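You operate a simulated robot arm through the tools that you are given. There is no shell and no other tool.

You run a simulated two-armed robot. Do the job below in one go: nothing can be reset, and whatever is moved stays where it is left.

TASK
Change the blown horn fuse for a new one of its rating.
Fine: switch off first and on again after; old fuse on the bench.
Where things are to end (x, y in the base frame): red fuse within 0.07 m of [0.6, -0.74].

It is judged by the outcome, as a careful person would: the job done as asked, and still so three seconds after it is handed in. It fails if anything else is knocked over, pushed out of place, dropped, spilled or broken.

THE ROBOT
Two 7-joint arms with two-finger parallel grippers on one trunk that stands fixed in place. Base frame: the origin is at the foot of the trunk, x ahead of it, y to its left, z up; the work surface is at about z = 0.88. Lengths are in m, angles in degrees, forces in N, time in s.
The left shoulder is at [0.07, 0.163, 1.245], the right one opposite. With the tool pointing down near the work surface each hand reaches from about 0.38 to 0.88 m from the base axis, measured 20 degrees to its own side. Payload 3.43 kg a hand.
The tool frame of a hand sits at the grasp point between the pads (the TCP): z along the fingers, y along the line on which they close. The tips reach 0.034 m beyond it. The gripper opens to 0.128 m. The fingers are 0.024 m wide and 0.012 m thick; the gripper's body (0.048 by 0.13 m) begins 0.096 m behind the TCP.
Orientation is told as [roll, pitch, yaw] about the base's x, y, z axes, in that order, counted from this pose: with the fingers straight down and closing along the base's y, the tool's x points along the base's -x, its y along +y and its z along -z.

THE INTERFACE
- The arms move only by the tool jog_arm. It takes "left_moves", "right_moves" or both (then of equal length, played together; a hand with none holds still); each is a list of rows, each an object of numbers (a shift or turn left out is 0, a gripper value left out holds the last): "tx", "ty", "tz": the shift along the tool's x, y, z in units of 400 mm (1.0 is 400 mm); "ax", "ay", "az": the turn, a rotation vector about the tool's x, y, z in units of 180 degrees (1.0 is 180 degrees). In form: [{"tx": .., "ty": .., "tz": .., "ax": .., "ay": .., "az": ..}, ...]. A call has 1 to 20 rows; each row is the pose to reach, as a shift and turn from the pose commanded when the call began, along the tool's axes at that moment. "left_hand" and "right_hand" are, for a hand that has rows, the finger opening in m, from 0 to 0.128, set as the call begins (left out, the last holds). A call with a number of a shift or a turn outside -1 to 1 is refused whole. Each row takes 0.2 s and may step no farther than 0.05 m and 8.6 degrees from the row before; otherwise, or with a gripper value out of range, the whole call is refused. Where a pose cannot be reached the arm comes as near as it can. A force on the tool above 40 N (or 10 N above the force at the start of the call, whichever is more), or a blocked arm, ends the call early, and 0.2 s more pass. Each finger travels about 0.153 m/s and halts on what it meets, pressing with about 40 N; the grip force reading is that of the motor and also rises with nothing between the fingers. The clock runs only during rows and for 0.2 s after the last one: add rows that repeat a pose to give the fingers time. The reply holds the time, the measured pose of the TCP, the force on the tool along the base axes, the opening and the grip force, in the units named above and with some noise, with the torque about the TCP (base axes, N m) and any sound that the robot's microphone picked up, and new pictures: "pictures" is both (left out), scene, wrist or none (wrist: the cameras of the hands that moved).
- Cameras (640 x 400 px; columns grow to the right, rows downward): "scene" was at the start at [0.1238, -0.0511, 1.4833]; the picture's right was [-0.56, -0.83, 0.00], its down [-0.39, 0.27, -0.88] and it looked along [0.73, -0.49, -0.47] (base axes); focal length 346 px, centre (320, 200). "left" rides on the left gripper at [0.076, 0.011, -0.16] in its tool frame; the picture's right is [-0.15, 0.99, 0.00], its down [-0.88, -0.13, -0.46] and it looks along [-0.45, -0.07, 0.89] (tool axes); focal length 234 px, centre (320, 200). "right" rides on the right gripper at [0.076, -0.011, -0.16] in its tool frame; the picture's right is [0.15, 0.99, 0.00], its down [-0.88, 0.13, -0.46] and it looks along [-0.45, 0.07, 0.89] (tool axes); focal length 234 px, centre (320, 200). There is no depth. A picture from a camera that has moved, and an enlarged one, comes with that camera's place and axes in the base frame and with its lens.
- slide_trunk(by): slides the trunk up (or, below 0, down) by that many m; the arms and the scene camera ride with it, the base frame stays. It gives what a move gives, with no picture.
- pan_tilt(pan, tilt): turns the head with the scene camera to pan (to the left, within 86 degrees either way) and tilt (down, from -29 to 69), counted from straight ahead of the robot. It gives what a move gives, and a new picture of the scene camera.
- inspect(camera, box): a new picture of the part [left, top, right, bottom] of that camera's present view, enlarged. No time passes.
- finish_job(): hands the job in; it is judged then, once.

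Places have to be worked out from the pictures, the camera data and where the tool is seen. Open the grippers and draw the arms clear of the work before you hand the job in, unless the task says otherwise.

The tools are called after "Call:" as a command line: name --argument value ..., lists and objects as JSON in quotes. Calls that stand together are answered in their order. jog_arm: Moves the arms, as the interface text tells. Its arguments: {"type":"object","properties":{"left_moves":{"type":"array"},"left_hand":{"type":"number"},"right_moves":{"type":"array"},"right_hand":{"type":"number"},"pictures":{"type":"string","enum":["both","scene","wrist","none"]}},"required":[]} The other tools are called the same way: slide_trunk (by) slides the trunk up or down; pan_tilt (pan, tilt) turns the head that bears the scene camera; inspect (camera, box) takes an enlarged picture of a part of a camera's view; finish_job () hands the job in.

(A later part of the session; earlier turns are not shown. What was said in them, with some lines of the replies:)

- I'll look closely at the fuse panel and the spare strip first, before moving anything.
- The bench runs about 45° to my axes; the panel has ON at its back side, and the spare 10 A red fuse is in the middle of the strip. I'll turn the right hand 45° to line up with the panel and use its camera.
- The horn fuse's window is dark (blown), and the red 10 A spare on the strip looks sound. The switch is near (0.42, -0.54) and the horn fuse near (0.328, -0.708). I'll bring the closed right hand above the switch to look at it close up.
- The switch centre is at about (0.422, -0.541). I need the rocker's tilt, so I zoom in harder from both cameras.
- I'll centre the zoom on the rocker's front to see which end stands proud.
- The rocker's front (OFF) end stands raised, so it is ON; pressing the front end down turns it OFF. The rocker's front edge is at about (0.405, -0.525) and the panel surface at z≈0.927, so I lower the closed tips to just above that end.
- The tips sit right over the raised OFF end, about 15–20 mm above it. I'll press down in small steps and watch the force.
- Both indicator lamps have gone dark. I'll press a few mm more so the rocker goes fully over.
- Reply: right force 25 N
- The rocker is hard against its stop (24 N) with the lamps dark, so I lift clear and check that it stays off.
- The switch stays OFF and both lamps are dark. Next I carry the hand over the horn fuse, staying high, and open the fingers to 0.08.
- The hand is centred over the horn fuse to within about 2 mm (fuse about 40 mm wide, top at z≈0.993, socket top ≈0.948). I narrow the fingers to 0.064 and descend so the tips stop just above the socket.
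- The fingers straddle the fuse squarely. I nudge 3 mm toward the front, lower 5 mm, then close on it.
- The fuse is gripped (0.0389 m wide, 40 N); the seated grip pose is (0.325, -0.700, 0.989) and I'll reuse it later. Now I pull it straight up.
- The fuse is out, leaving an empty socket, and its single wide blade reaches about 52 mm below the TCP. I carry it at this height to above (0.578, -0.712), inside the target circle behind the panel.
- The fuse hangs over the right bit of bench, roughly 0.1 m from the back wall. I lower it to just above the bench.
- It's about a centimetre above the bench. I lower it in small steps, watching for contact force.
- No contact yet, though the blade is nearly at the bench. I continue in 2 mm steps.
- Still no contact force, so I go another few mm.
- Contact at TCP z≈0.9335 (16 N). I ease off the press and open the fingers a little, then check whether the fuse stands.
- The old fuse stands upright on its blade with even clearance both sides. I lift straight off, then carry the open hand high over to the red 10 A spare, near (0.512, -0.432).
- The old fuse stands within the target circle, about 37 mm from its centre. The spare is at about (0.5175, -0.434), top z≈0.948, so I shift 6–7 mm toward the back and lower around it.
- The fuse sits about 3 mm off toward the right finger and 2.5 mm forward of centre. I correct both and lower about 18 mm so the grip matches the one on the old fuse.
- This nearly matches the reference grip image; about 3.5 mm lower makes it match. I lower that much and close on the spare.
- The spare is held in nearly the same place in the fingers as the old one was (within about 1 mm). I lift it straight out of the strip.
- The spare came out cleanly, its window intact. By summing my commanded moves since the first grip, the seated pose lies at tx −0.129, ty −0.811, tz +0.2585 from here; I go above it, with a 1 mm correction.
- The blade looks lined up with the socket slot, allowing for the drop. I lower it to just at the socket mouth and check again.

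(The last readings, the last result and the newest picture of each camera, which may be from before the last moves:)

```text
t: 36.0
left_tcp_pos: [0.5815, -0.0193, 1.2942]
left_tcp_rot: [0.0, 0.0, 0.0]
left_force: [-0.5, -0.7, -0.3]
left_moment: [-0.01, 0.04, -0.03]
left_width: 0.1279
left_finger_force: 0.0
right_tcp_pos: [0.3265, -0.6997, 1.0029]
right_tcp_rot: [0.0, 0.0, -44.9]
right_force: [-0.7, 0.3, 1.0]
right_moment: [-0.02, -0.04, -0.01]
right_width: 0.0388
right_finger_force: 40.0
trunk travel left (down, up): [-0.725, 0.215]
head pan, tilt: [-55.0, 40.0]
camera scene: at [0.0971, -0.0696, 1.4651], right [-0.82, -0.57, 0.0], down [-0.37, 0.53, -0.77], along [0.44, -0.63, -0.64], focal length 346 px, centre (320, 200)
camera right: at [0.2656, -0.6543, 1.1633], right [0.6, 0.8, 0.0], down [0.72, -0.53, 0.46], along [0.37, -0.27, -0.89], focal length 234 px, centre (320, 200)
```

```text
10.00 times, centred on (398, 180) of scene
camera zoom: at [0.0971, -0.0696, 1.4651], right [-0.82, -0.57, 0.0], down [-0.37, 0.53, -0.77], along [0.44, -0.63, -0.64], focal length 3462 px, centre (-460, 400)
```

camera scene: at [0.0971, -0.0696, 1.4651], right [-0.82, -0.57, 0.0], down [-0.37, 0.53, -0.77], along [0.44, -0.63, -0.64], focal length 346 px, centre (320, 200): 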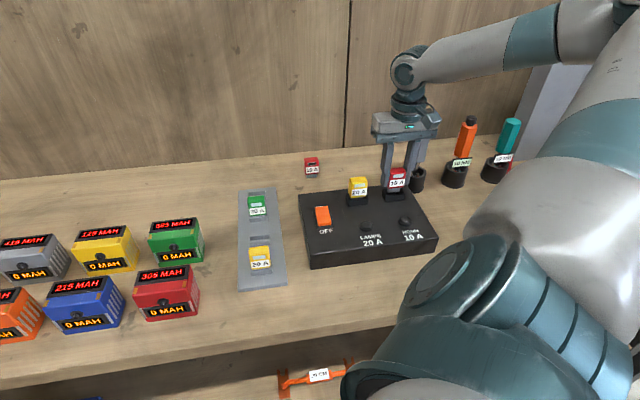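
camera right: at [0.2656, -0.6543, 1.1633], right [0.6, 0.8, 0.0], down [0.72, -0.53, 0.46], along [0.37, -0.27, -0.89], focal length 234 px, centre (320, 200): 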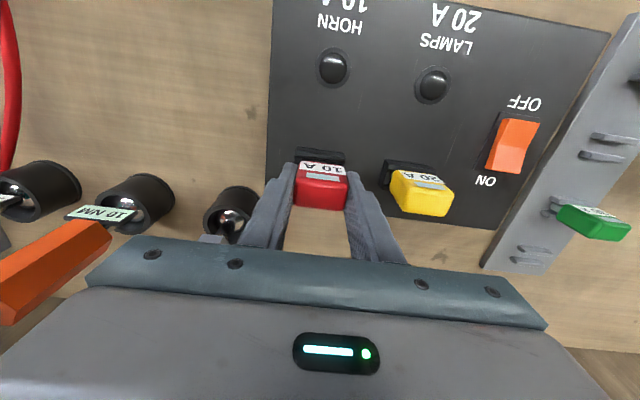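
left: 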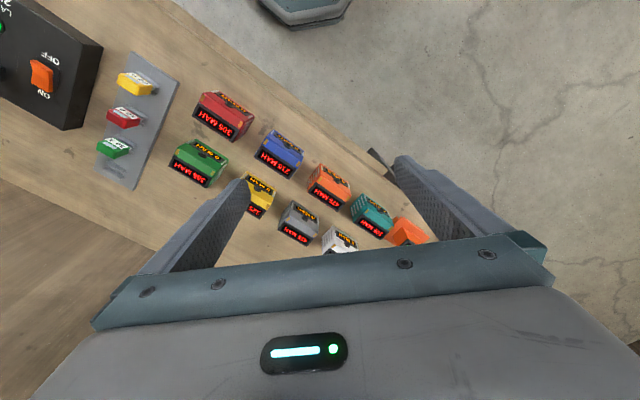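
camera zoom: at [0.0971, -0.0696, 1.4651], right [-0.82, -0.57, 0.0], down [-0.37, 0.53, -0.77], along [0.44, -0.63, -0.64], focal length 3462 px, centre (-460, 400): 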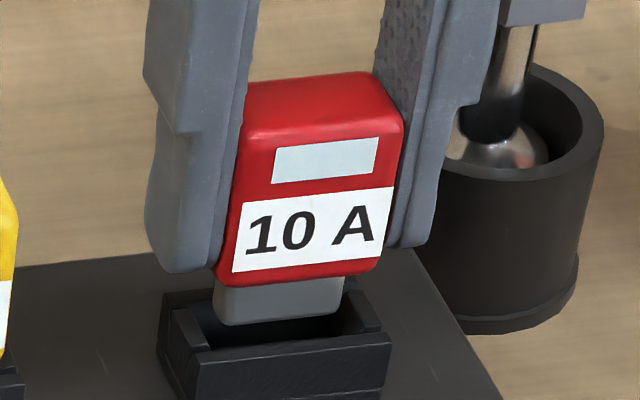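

The blade is at the mouth and sits inside the slot outline. I push down in 2 mm steps, letting the force limit guard the move.

Call:
jog_arm --right_moves '[{"tz": 0.005}, {"tz": 0.01}, {"tz": 0.015}, {"tz": 0.02}, {"tz": 0.02}]'

Call:
inspect --camera "scene" --box '[366, 160, 430, 200]'

```text
t: 37.2
left_tcp_pos: [0.5828, -0.0195, 1.2933]
left_tcp_rot: [0.0, -0.1, -0.1]
left_force: [-0.3, -0.6, 0.7]
left_moment: [0.02, -0.01, -0.02]
left_width: 0.1278
left_finger_force: 0.1
right_tcp_pos: [0.3262, -0.6999, 0.9954]
right_tcp_rot: [-0.1, 0.0, -45.0]
right_force: [-0.3, -0.2, -0.2]
right_moment: [-0.03, 0.03, -0.06]
right_width: 0.0391
right_finger_force: 40.2
trunk travel left (down, up): [-0.725, 0.215]
head pan, tilt: [-55.0, 40.0]
camera scene: at [0.0971, -0.0697, 1.4651], right [-0.82, -0.57, 0.0], down [-0.37, 0.53, -0.77], along [0.44, -0.63, -0.64], focal length 346 px, centre (320, 200)
camera right: at [0.2647, -0.6541, 1.1544], right [0.6, 0.8, 0.0], down [0.72, -0.53, 0.46], along [0.37, -0.27, -0.89], focal length 234 px, centre (320, 200)
```

scene: 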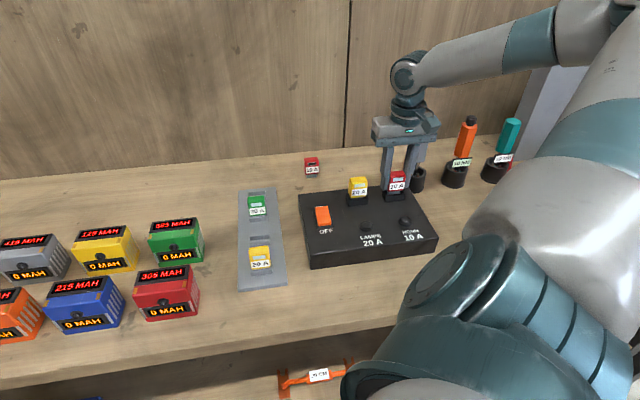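
right: 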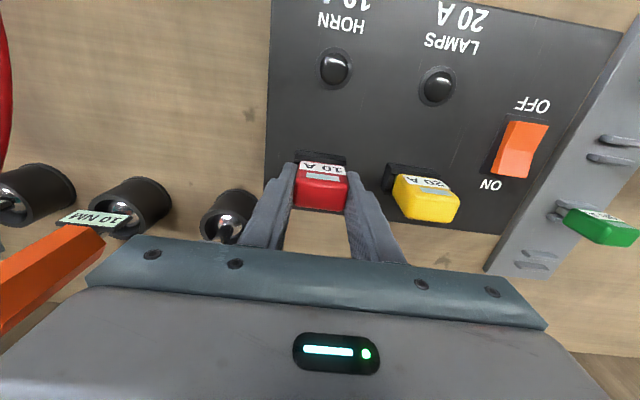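

```text
10.00 times, centred on (398, 180) of scene
camera zoom: at [0.0971, -0.0697, 1.4651], right [-0.82, -0.57, 0.0], down [-0.37, 0.53, -0.77], along [0.44, -0.63, -0.64], focal length 3462 px, centre (-460, 400)
```

zoom: 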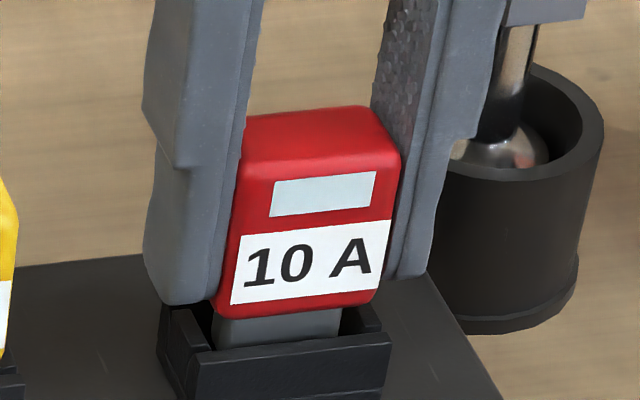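

The blade has entered the slot with no side force, and about 5 mm remains to the old fuse's depth. I continue down and press it home.

Call:
jog_arm --right_moves '[{"tz": 0.004}, {"tz": 0.008}, {"tz": 0.012}, {"tz": 0.014}, {"tz": 0.014}]' --pictures "scene"

Call:
inspect --camera "scene" --box '[366, 160, 430, 200]'

```text
t: 38.4
left_tcp_pos: [0.5811, -0.0201, 1.2932]
left_tcp_rot: [0.0, 0.0, 0.0]
left_force: [-0.4, 0.2, 0.7]
left_moment: [0.03, -0.02, 0.0]
left_width: 0.1282
left_finger_force: 0.1
right_tcp_pos: [0.3259, -0.7004, 0.9887]
right_tcp_rot: [0.0, 0.0, -44.9]
right_force: [-0.7, 0.5, -0.6]
right_moment: [0.01, 0.01, -0.02]
right_width: 0.0389
right_finger_force: 40.2
trunk travel left (down, up): [-0.725, 0.215]
head pan, tilt: [-55.0, 40.0]
camera scene: at [0.0971, -0.0697, 1.4651], right [-0.82, -0.57, 0.0], down [-0.37, 0.53, -0.77], along [0.44, -0.63, -0.64], focal length 346 px, centre (320, 200)
```

scene: 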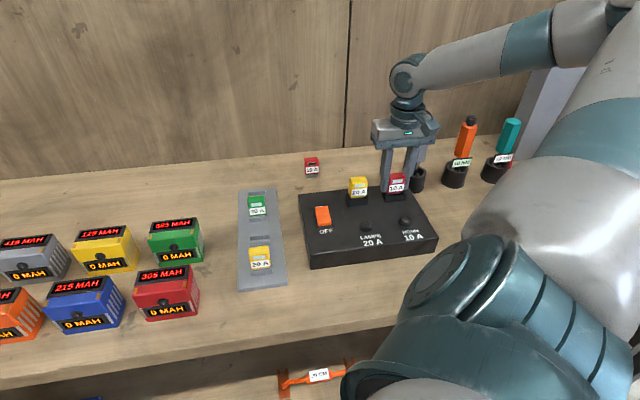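

```text
10.00 times, centred on (398, 180) of scene
camera zoom: at [0.0971, -0.0697, 1.4651], right [-0.82, -0.57, 0.0], down [-0.37, 0.53, -0.77], along [0.44, -0.63, -0.64], focal length 3462 px, centre (-460, 400)
```

zoom: 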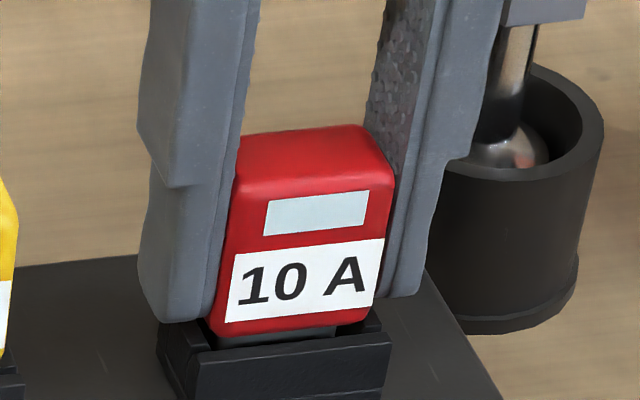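

It's at the old fuse's depth with no resistance yet. I press a couple of mm more to feel the bottom.

Call:
jog_arm --right_moves '[{"tz": 0.003}, {"tz": 0.006}, {"tz": 0.006}]' --pictures "none"

Call:
inspect --camera "scene" --box '[366, 160, 430, 200]'

```text
t: 39.2
left_tcp_pos: [0.5807, -0.0192, 1.2939]
left_tcp_rot: [-0.1, -0.1, -0.1]
left_force: [-0.1, 0.3, -0.1]
left_moment: [0.01, -0.01, 0.0]
left_width: 0.1281
left_finger_force: 0.1
right_tcp_pos: [0.3259, -0.6991, 0.9888]
right_tcp_rot: [0.0, -0.2, -45.0]
right_force: [0.9, -0.3, 13.2]
right_moment: [0.69, 0.64, -0.01]
right_width: 0.0388
right_finger_force: 40.1
trunk travel left (down, up): [-0.725, 0.215]
head pan, tilt: [-55.0, 40.0]
```

```text
10.00 times, centred on (398, 180) of scene
camera zoom: at [0.0966, -0.0682, 1.4654], right [-0.82, -0.57, 0.0], down [-0.37, 0.53, -0.77], along [0.44, -0.63, -0.64], focal length 3462 px, centre (-460, 400)
```

zoom: 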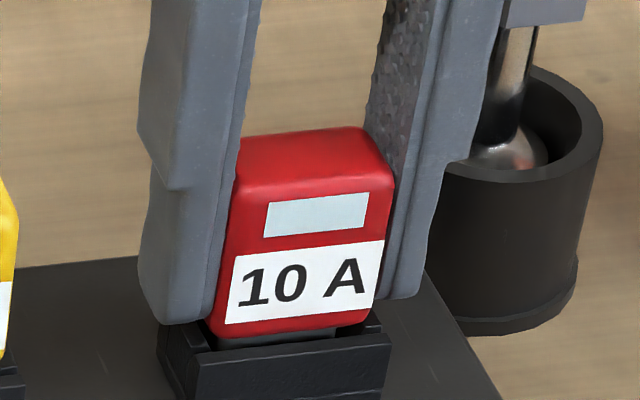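

The TCP height equals the old seated height and the fuse's place in the image matches the old one, so it's home. I ease off the press before releasing.

Call:
jog_arm --right_moves '[{"tz": -0.005}, {"tz": -0.005}, {"tz": -0.005}]' --pictures "none"

Call:
inspect --camera "right" --box '[200, 80, 440, 230]'

```text
t: 40.0
left_tcp_pos: [0.5826, -0.0202, 1.2938]
left_tcp_rot: [0.0, 0.0, 0.0]
left_force: [0.2, 0.2, -0.2]
left_moment: [-0.02, 0.0, -0.02]
left_width: 0.128
left_finger_force: 0.1
right_tcp_pos: [0.326, -0.6995, 0.9883]
right_tcp_rot: [0.0, 0.1, -44.9]
right_force: [1.6, 1.8, -1.2]
right_moment: [-0.28, -0.41, -0.07]
right_width: 0.039
right_finger_force: 40.3
trunk travel left (down, up): [-0.725, 0.215]
head pan, tilt: [-55.0, 40.0]
```

```text
2.67 times, centred on (320, 155) of right
camera zoom: at [0.2654, -0.6545, 1.1485], right [0.59, 0.8, 0.0], down [0.72, -0.53, 0.46], along [0.37, -0.27, -0.89], focal length 624 px, centre (320, 320)
```

zoom: 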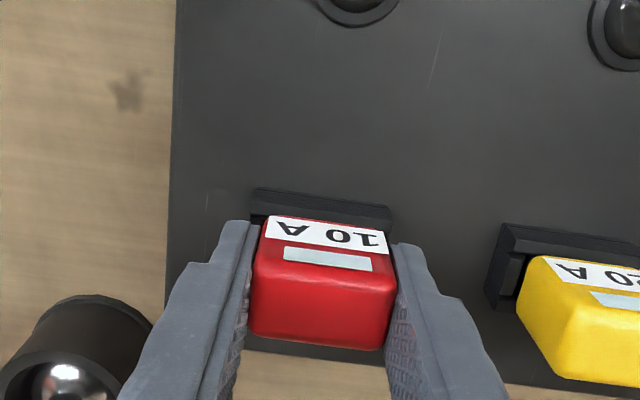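

Only a small residual couple remains, as expected with the blade held in its slot. I open the fingers modestly and look.

Call:
jog_arm --right_hand 0.058 --right_moves '[{}, {}, {}]'

Call:
inspect --camera "right" --box '[200, 80, 440, 230]'

Call:
inspect --camera "scene" --box '[366, 160, 430, 200]'

```text
t: 40.8
left_tcp_pos: [0.5814, -0.0196, 1.2939]
left_tcp_rot: [0.0, 0.0, 0.1]
left_force: [0.4, 0.2, -0.5]
left_moment: [-0.03, 0.0, 0.0]
left_width: 0.1281
left_finger_force: 0.0
right_tcp_pos: [0.3266, -0.7008, 0.9884]
right_tcp_rot: [0.1, 0.0, -44.9]
right_force: [-0.6, -0.2, 0.1]
right_moment: [0.06, 0.01, 0.0]
right_width: 0.0578
right_finger_force: 0.1
trunk travel left (down, up): [-0.725, 0.215]
head pan, tilt: [-55.0, 40.0]
camera scene: at [0.097, -0.0698, 1.4651], right [-0.82, -0.57, 0.0], down [-0.37, 0.53, -0.77], along [0.44, -0.63, -0.64], focal length 346 px, centre (320, 200)
camera right: at [0.2647, -0.655, 1.1488], right [0.6, 0.8, 0.0], down [0.72, -0.53, 0.46], along [0.37, -0.27, -0.89], focal length 234 px, centre (320, 200)
```

scene: 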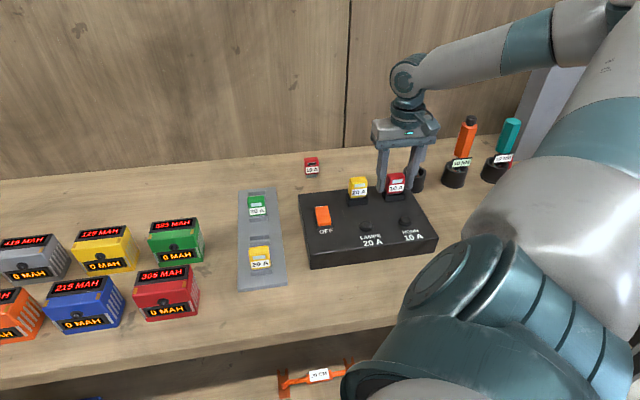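
right: 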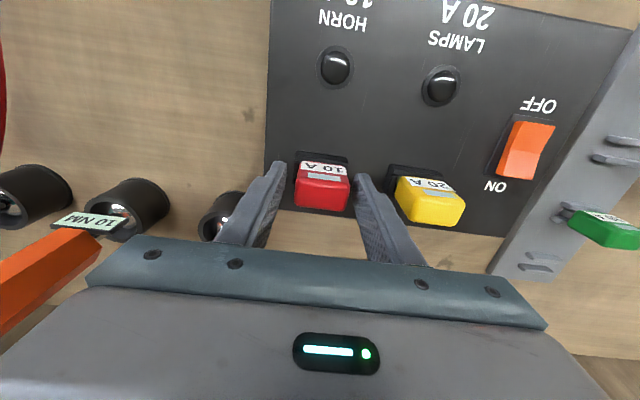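

```text
2.67 times, centred on (320, 155) of right
camera zoom: at [0.2647, -0.655, 1.1488], right [0.6, 0.8, 0.0], down [0.72, -0.53, 0.46], along [0.37, -0.27, -0.89], focal length 624 px, centre (320, 320)
```

zoom: 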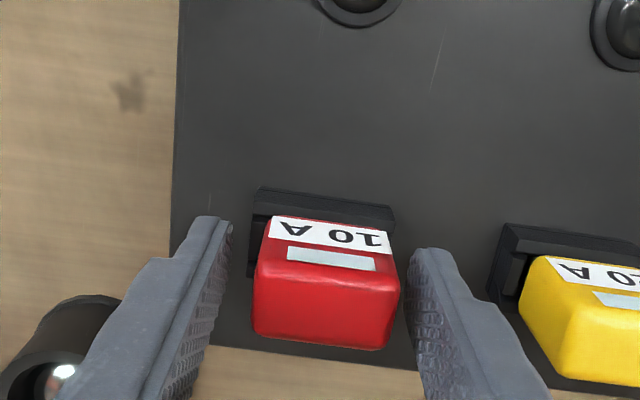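

```text
10.00 times, centred on (398, 180) of scene
camera zoom: at [0.097, -0.0698, 1.4651], right [-0.82, -0.57, 0.0], down [-0.37, 0.53, -0.77], along [0.44, -0.63, -0.64], focal length 3462 px, centre (-460, 400)
```

zoom: 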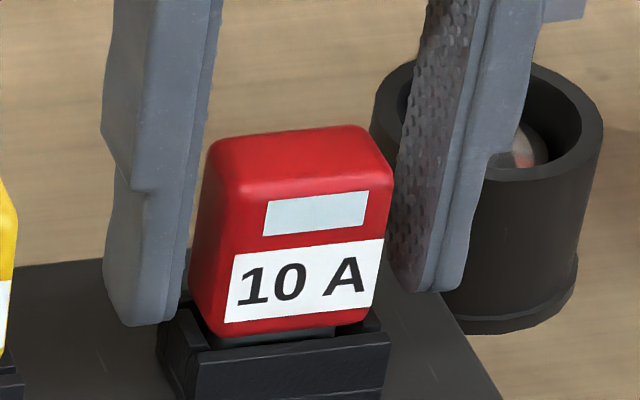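

The new 10 A fuse is seated squarely in the horn socket, and the fingers are clear on both sides. I lift straight up, then go over the ON end of the rocker.

Call:
jog_arm --right_hand 0.062 --right_moves '[{"ty": 0.003}, {"ty": 0.003, "tz": -0.04}, {"ty": 0.003, "tz": -0.1}, {"ty": 0.003, "tz": -0.18}, {"ty": 0.003, "tz": -0.25}, {"ty": 0.003, "tz": -0.25}]' --pictures "none"

Call:
jog_arm --right_hand 0.0 --right_moves '[{"tx": 0.012, "ty": 0.09}, {"tx": 0.024, "ty": 0.18}, {"tx": 0.036, "ty": 0.27}, {"tx": 0.05, "ty": 0.36}, {"tx": 0.0625, "ty": 0.442}, {"tx": 0.0625, "ty": 0.442}]'

Call:
inspect --camera "right" --box '[200, 80, 440, 230]'

Call:
inspect --camera "scene" --box '[280, 140, 440, 240]'

```text
t: 42.2
left_tcp_pos: [0.5811, -0.02, 1.2933]
left_tcp_rot: [-0.1, 0.0, 0.1]
left_force: [0.6, -0.2, -0.6]
left_moment: [0.05, 0.0, 0.02]
left_width: 0.1283
left_finger_force: 0.1
right_tcp_pos: [0.3269, -0.697, 1.0885]
right_tcp_rot: [0.0, 0.1, -44.9]
right_force: [0.1, 0.5, 0.3]
right_moment: [0.0, 0.0, 0.0]
right_width: 0.0621
right_finger_force: 0.0
trunk travel left (down, up): [-0.725, 0.215]
head pan, tilt: [-55.0, 40.0]
```

```text
t: 43.6
left_tcp_pos: [0.5805, -0.0197, 1.2932]
left_tcp_rot: [0.0, -0.1, 0.0]
left_force: [0.0, -0.2, 0.2]
left_moment: [0.01, 0.04, -0.01]
left_width: 0.1281
left_finger_force: 0.1
right_tcp_pos: [0.4358, -0.5558, 1.0875]
right_tcp_rot: [0.2, 0.0, -45.0]
right_force: [0.3, 0.7, 0.1]
right_moment: [0.02, 0.0, -0.02]
right_width: 0.0002
right_finger_force: 32.8
trunk travel left (down, up): [-0.725, 0.215]
head pan, tilt: [-55.0, 40.0]
camera scene: at [0.0963, -0.0699, 1.4652], right [-0.82, -0.57, 0.0], down [-0.37, 0.53, -0.77], along [0.44, -0.63, -0.64], focal length 346 px, centre (320, 200)
camera right: at [0.374, -0.5096, 1.2462], right [0.6, 0.8, 0.0], down [0.71, -0.53, 0.46], along [0.37, -0.27, -0.89], focal length 234 px, centre (320, 200)
```

scene: 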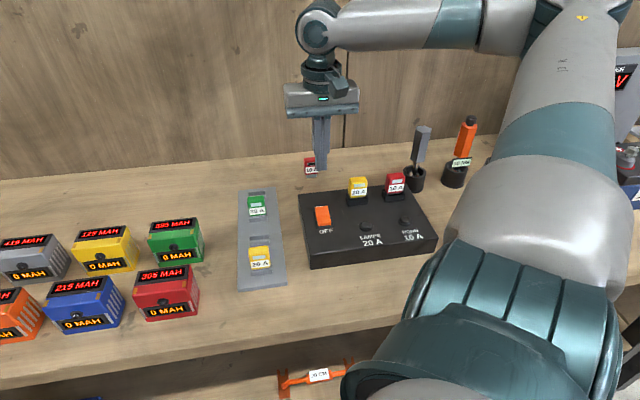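
right: 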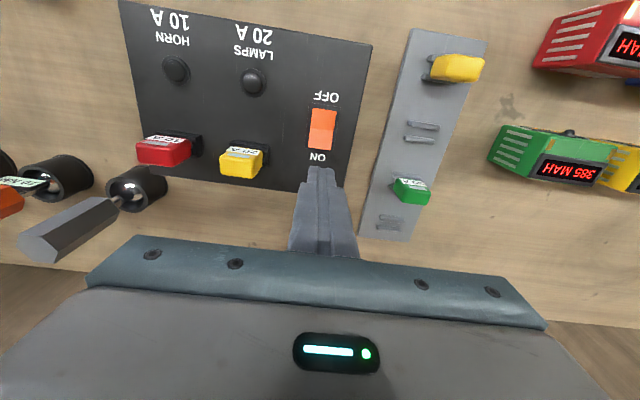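

```text
2.67 times, centred on (320, 155) of right
camera zoom: at [0.374, -0.5096, 1.2462], right [0.6, 0.8, 0.0], down [0.71, -0.53, 0.46], along [0.37, -0.27, -0.89], focal length 624 px, centre (320, 320)
```

zoom: 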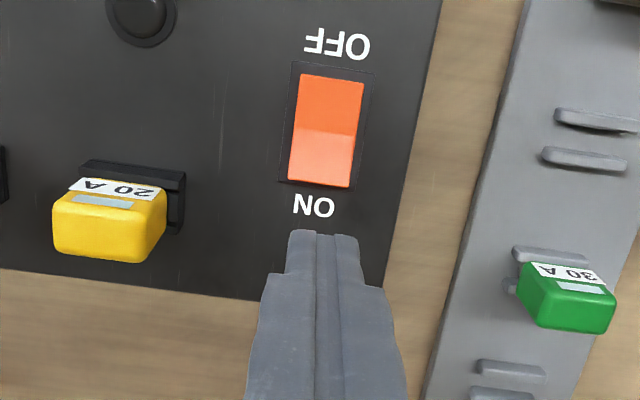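

```text
4.00 times, centred on (360, 190) of scene
camera zoom: at [0.0963, -0.0699, 1.4652], right [-0.82, -0.57, 0.0], down [-0.37, 0.53, -0.77], along [0.44, -0.63, -0.64], focal length 1385 px, centre (160, 240)
```

zoom: 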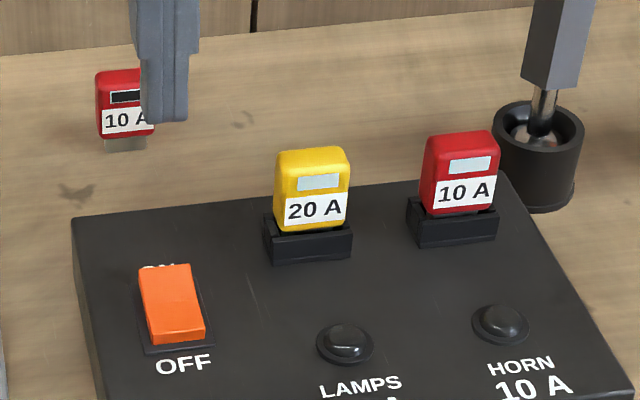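

The closed tips are about 4 mm inside the raised back (ON) edge of the rocker and centred on it. I lower and press it down, watching for the lamps.

Call:
jog_arm --right_moves '[{"tz": 0.07}, {"tz": 0.14}, {"tz": 0.2}, {"tz": 0.225}, {"tz": 0.235}, {"tz": 0.245}, {"tz": 0.255}, {"tz": 0.262}, {"tz": 0.269}, {"tz": 0.269}]'

Call:
inspect --camera "scene" --box '[288, 170, 448, 270]'

```text
t: 45.8
left_tcp_pos: [0.5817, -0.0187, 1.2939]
left_tcp_rot: [0.0, -0.1, 0.0]
left_force: [-0.3, 0.1, -0.3]
left_moment: [-0.01, -0.01, 0.02]
left_width: 0.1281
left_finger_force: 0.0
right_tcp_pos: [0.4349, -0.5547, 0.9801]
right_tcp_rot: [0.0, 0.0, -45.1]
right_force: [1.3, -0.3, 0.9]
right_moment: [-0.03, -0.05, 0.01]
right_width: 0.0001
right_finger_force: 32.6
trunk travel left (down, up): [-0.725, 0.215]
head pan, tilt: [-55.0, 40.0]
camera scene: at [0.0973, -0.0697, 1.4651], right [-0.82, -0.57, 0.0], down [-0.37, 0.53, -0.77], along [0.44, -0.63, -0.64], focal length 346 px, centre (320, 200)
camera right: at [0.373, -0.5103, 1.1404], right [0.6, 0.8, 0.0], down [0.72, -0.53, 0.46], along [0.37, -0.27, -0.89], focal length 234 px, centre (320, 200)
```

scene: 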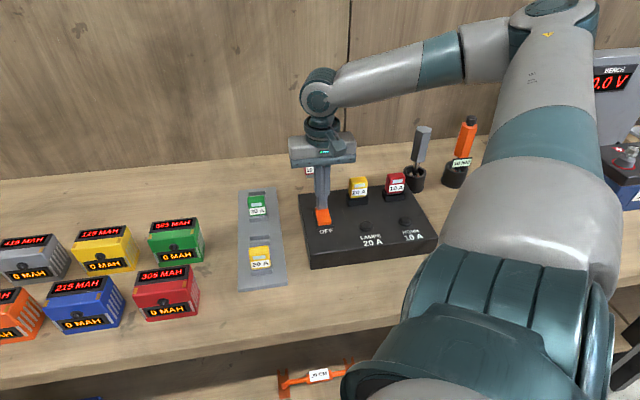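
right: 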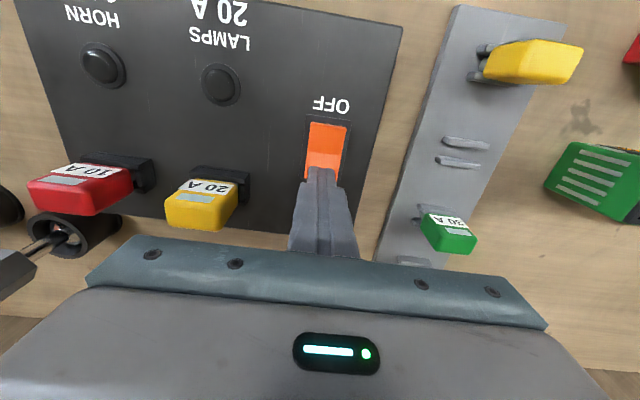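

```text
4.00 times, centred on (368, 220) of scene
camera zoom: at [0.0973, -0.0697, 1.4651], right [-0.82, -0.57, 0.0], down [-0.37, 0.53, -0.77], along [0.44, -0.63, -0.64], focal length 1385 px, centre (128, 120)
```

zoom: 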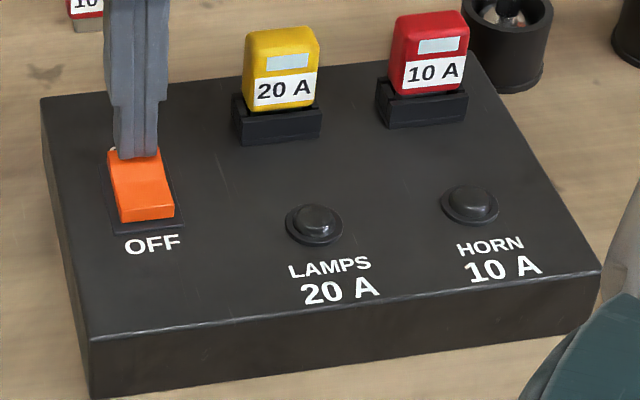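

No switchover yet and hardly any force, so I press on in small steps.

Call:
jog_arm --right_moves '[{"tz": 0.005}, {"tz": 0.01}, {"tz": 0.015}, {"tz": 0.02}, {"tz": 0.02}]' --pictures "scene"

Call:
inspect --camera "scene" --box '[288, 170, 448, 270]'

```text
t: 47.0
left_tcp_pos: [0.5799, -0.0191, 1.2944]
left_tcp_rot: [0.0, -0.2, 0.0]
left_force: [0.1, -0.3, -0.5]
left_moment: [0.03, 0.01, -0.01]
left_width: 0.128
left_finger_force: 0.0
right_tcp_pos: [0.434, -0.5565, 0.9765]
right_tcp_rot: [0.0, -0.3, -45.0]
right_force: [1.0, -7.0, 23.2]
right_moment: [-0.04, 0.17, 0.09]
right_width: 0.0002
right_finger_force: 33.1
trunk travel left (down, up): [-0.725, 0.215]
head pan, tilt: [-55.0, 40.0]
camera scene: at [0.0955, -0.0684, 1.4656], right [-0.82, -0.57, 0.0], down [-0.37, 0.53, -0.77], along [0.44, -0.63, -0.64], focal length 346 px, centre (320, 200)
```

scene: 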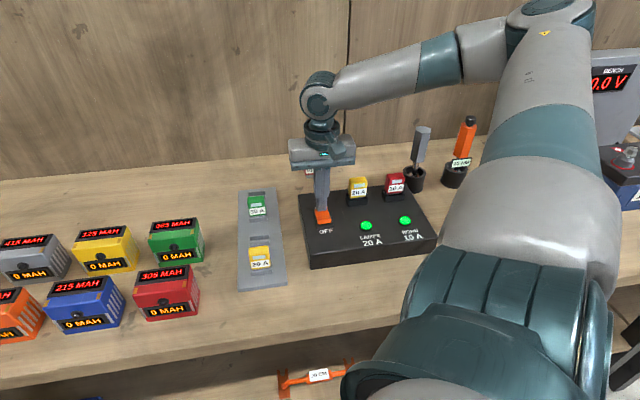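

```text
4.00 times, centred on (368, 220) of scene
camera zoom: at [0.0955, -0.0684, 1.4656], right [-0.82, -0.57, 0.0], down [-0.37, 0.53, -0.77], along [0.44, -0.63, -0.64], focal length 1385 px, centre (128, 120)
```

zoom: 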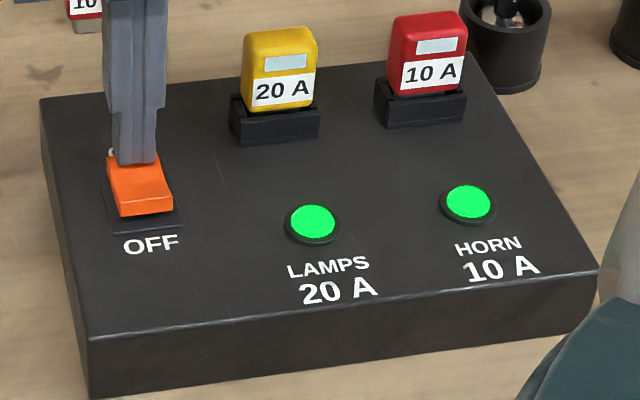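

Both lamps are green now, so the horn circuit is live and the rocker is firmly at ON. I lift off and draw the arm back to its starting area.

Call:
jog_arm --right_moves '[{"tz": -0.06}, {"tz": -0.16}, {"tz": -0.28}, {"tz": -0.4}, {"tx": 0.06, "ty": -0.007, "tz": -0.48}, {"tx": 0.13, "ty": -0.015, "tz": -0.55}, {"tx": 0.2, "ty": -0.025, "tz": -0.62}, {"tx": 0.28, "ty": -0.035, "tz": -0.69}, {"tx": 0.36, "ty": -0.045, "tz": -0.76}, {"tx": 0.44, "ty": -0.055, "tz": -0.82}, {"tx": 0.479, "ty": -0.058, "tz": -0.86}, {"tx": 0.479, "ty": -0.058, "tz": -0.86}]'

Call:
jog_arm --right_hand 0.128 --right_moves '[{}, {}, {}]'

Call:
inspect --camera "scene" --box '[220, 120, 460, 270]'

```text
t: 49.6
left_tcp_pos: [0.5823, -0.0208, 1.2939]
left_tcp_rot: [0.0, 0.1, 0.1]
left_force: [-0.1, -0.1, 0.6]
left_moment: [0.0, 0.02, 0.01]
left_width: 0.1281
left_finger_force: 0.1
right_tcp_pos: [0.2823, -0.4359, 1.3181]
right_tcp_rot: [0.0, 0.1, -45.0]
right_force: [-0.1, 0.5, 0.4]
right_moment: [-0.03, 0.03, 0.02]
right_width: 0.0001
right_finger_force: 33.0
trunk travel left (down, up): [-0.725, 0.215]
head pan, tilt: [-55.0, 40.0]
camera scene: at [0.0977, -0.0702, 1.465], right [-0.82, -0.57, 0.0], down [-0.37, 0.53, -0.77], along [0.44, -0.63, -0.64], focal length 346 px, centre (320, 200)
camera right: at [0.2215, -0.3915, 1.4776], right [0.6, 0.8, 0.0], down [0.72, -0.53, 0.45], along [0.37, -0.27, -0.89], focal length 234 px, centre (320, 200)
```

scene: 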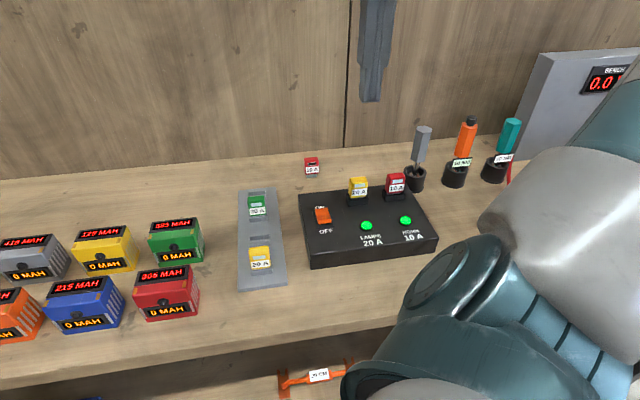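
right: 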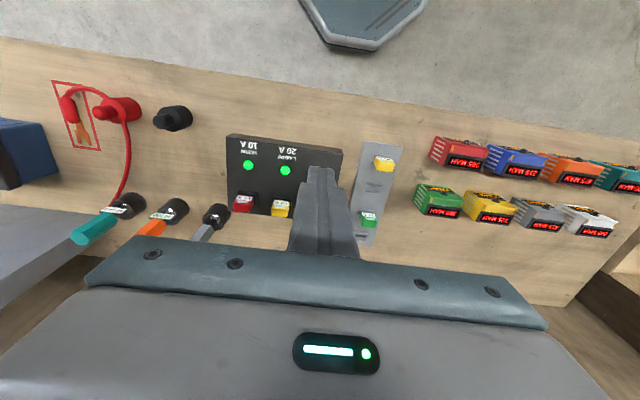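

```text
t: 50.4
left_tcp_pos: [0.5807, -0.0191, 1.2928]
left_tcp_rot: [0.0, 0.1, 0.0]
left_force: [0.5, 0.2, 0.1]
left_moment: [0.0, -0.01, 0.01]
left_width: 0.1279
left_finger_force: 0.1
right_tcp_pos: [0.2821, -0.4365, 1.3181]
right_tcp_rot: [0.0, 0.0, -44.9]
right_force: [0.0, 0.2, -0.2]
right_moment: [0.01, 0.0, 0.0]
right_width: 0.1281
right_finger_force: 0.0
trunk travel left (down, up): [-0.725, 0.215]
head pan, tilt: [-55.0, 40.0]
camera scene: at [0.0969, -0.0695, 1.4652], right [-0.82, -0.57, 0.0], down [-0.37, 0.53, -0.77], along [0.44, -0.63, -0.64], focal length 346 px, centre (320, 200)
camera right: at [0.221, -0.391, 1.4777], right [0.6, 0.8, 0.0], down [0.72, -0.53, 0.46], along [0.37, -0.27, -0.89], focal length 234 px, centre (320, 200)
```

scene: 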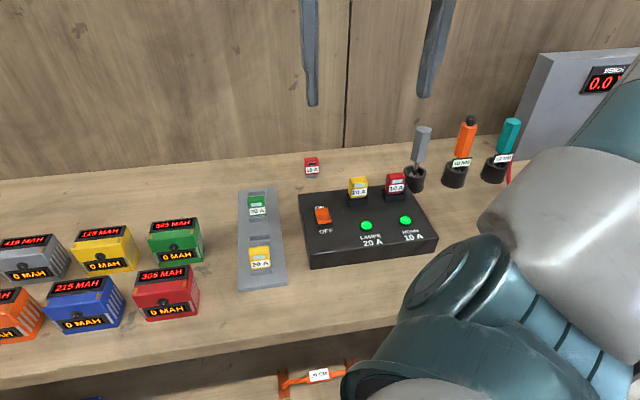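
right: 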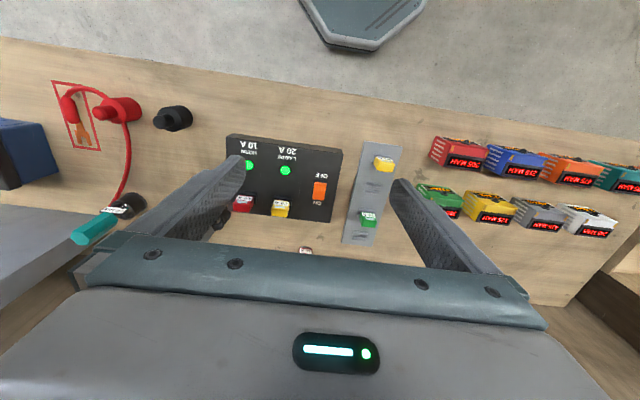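

```text
2.67 times, centred on (340, 195) of scene
camera zoom: at [0.0969, -0.0695, 1.4652], right [-0.82, -0.57, 0.0], down [-0.37, 0.53, -0.77], along [0.44, -0.63, -0.64], focal length 923 px, centre (267, 213)
```

zoom: 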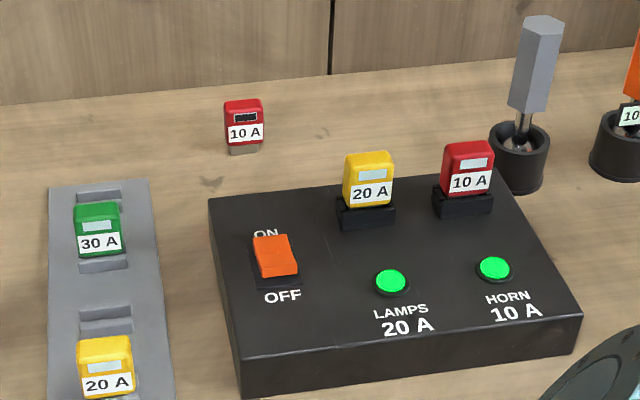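

Both lamps are green with the switch ON and the new 10 A fuse seated. The old one stands on the bench at about (0.577, -0.711), inside the target circle; nothing else moved, the grippers are open and the arms are clear, so I hand the job in.

Call:
finish_job

```text
The job is handed in.
```

The blown horn fuse is out and the 10 A spare from the strip is seated in its socket. I switched the panel off before pulling the old fuse and back on once the new one was in. The horn lamp, which showed red before, is now green, and so is the lamps light.

The old red fuse is standing upright on the bench at about (0.577, -0.711), roughly 37 mm from the target centre and inside the 0.07 m limit. In the last pictures nothing else had moved. I left both grippers open and the arms clear of the work, and the job is handed in.
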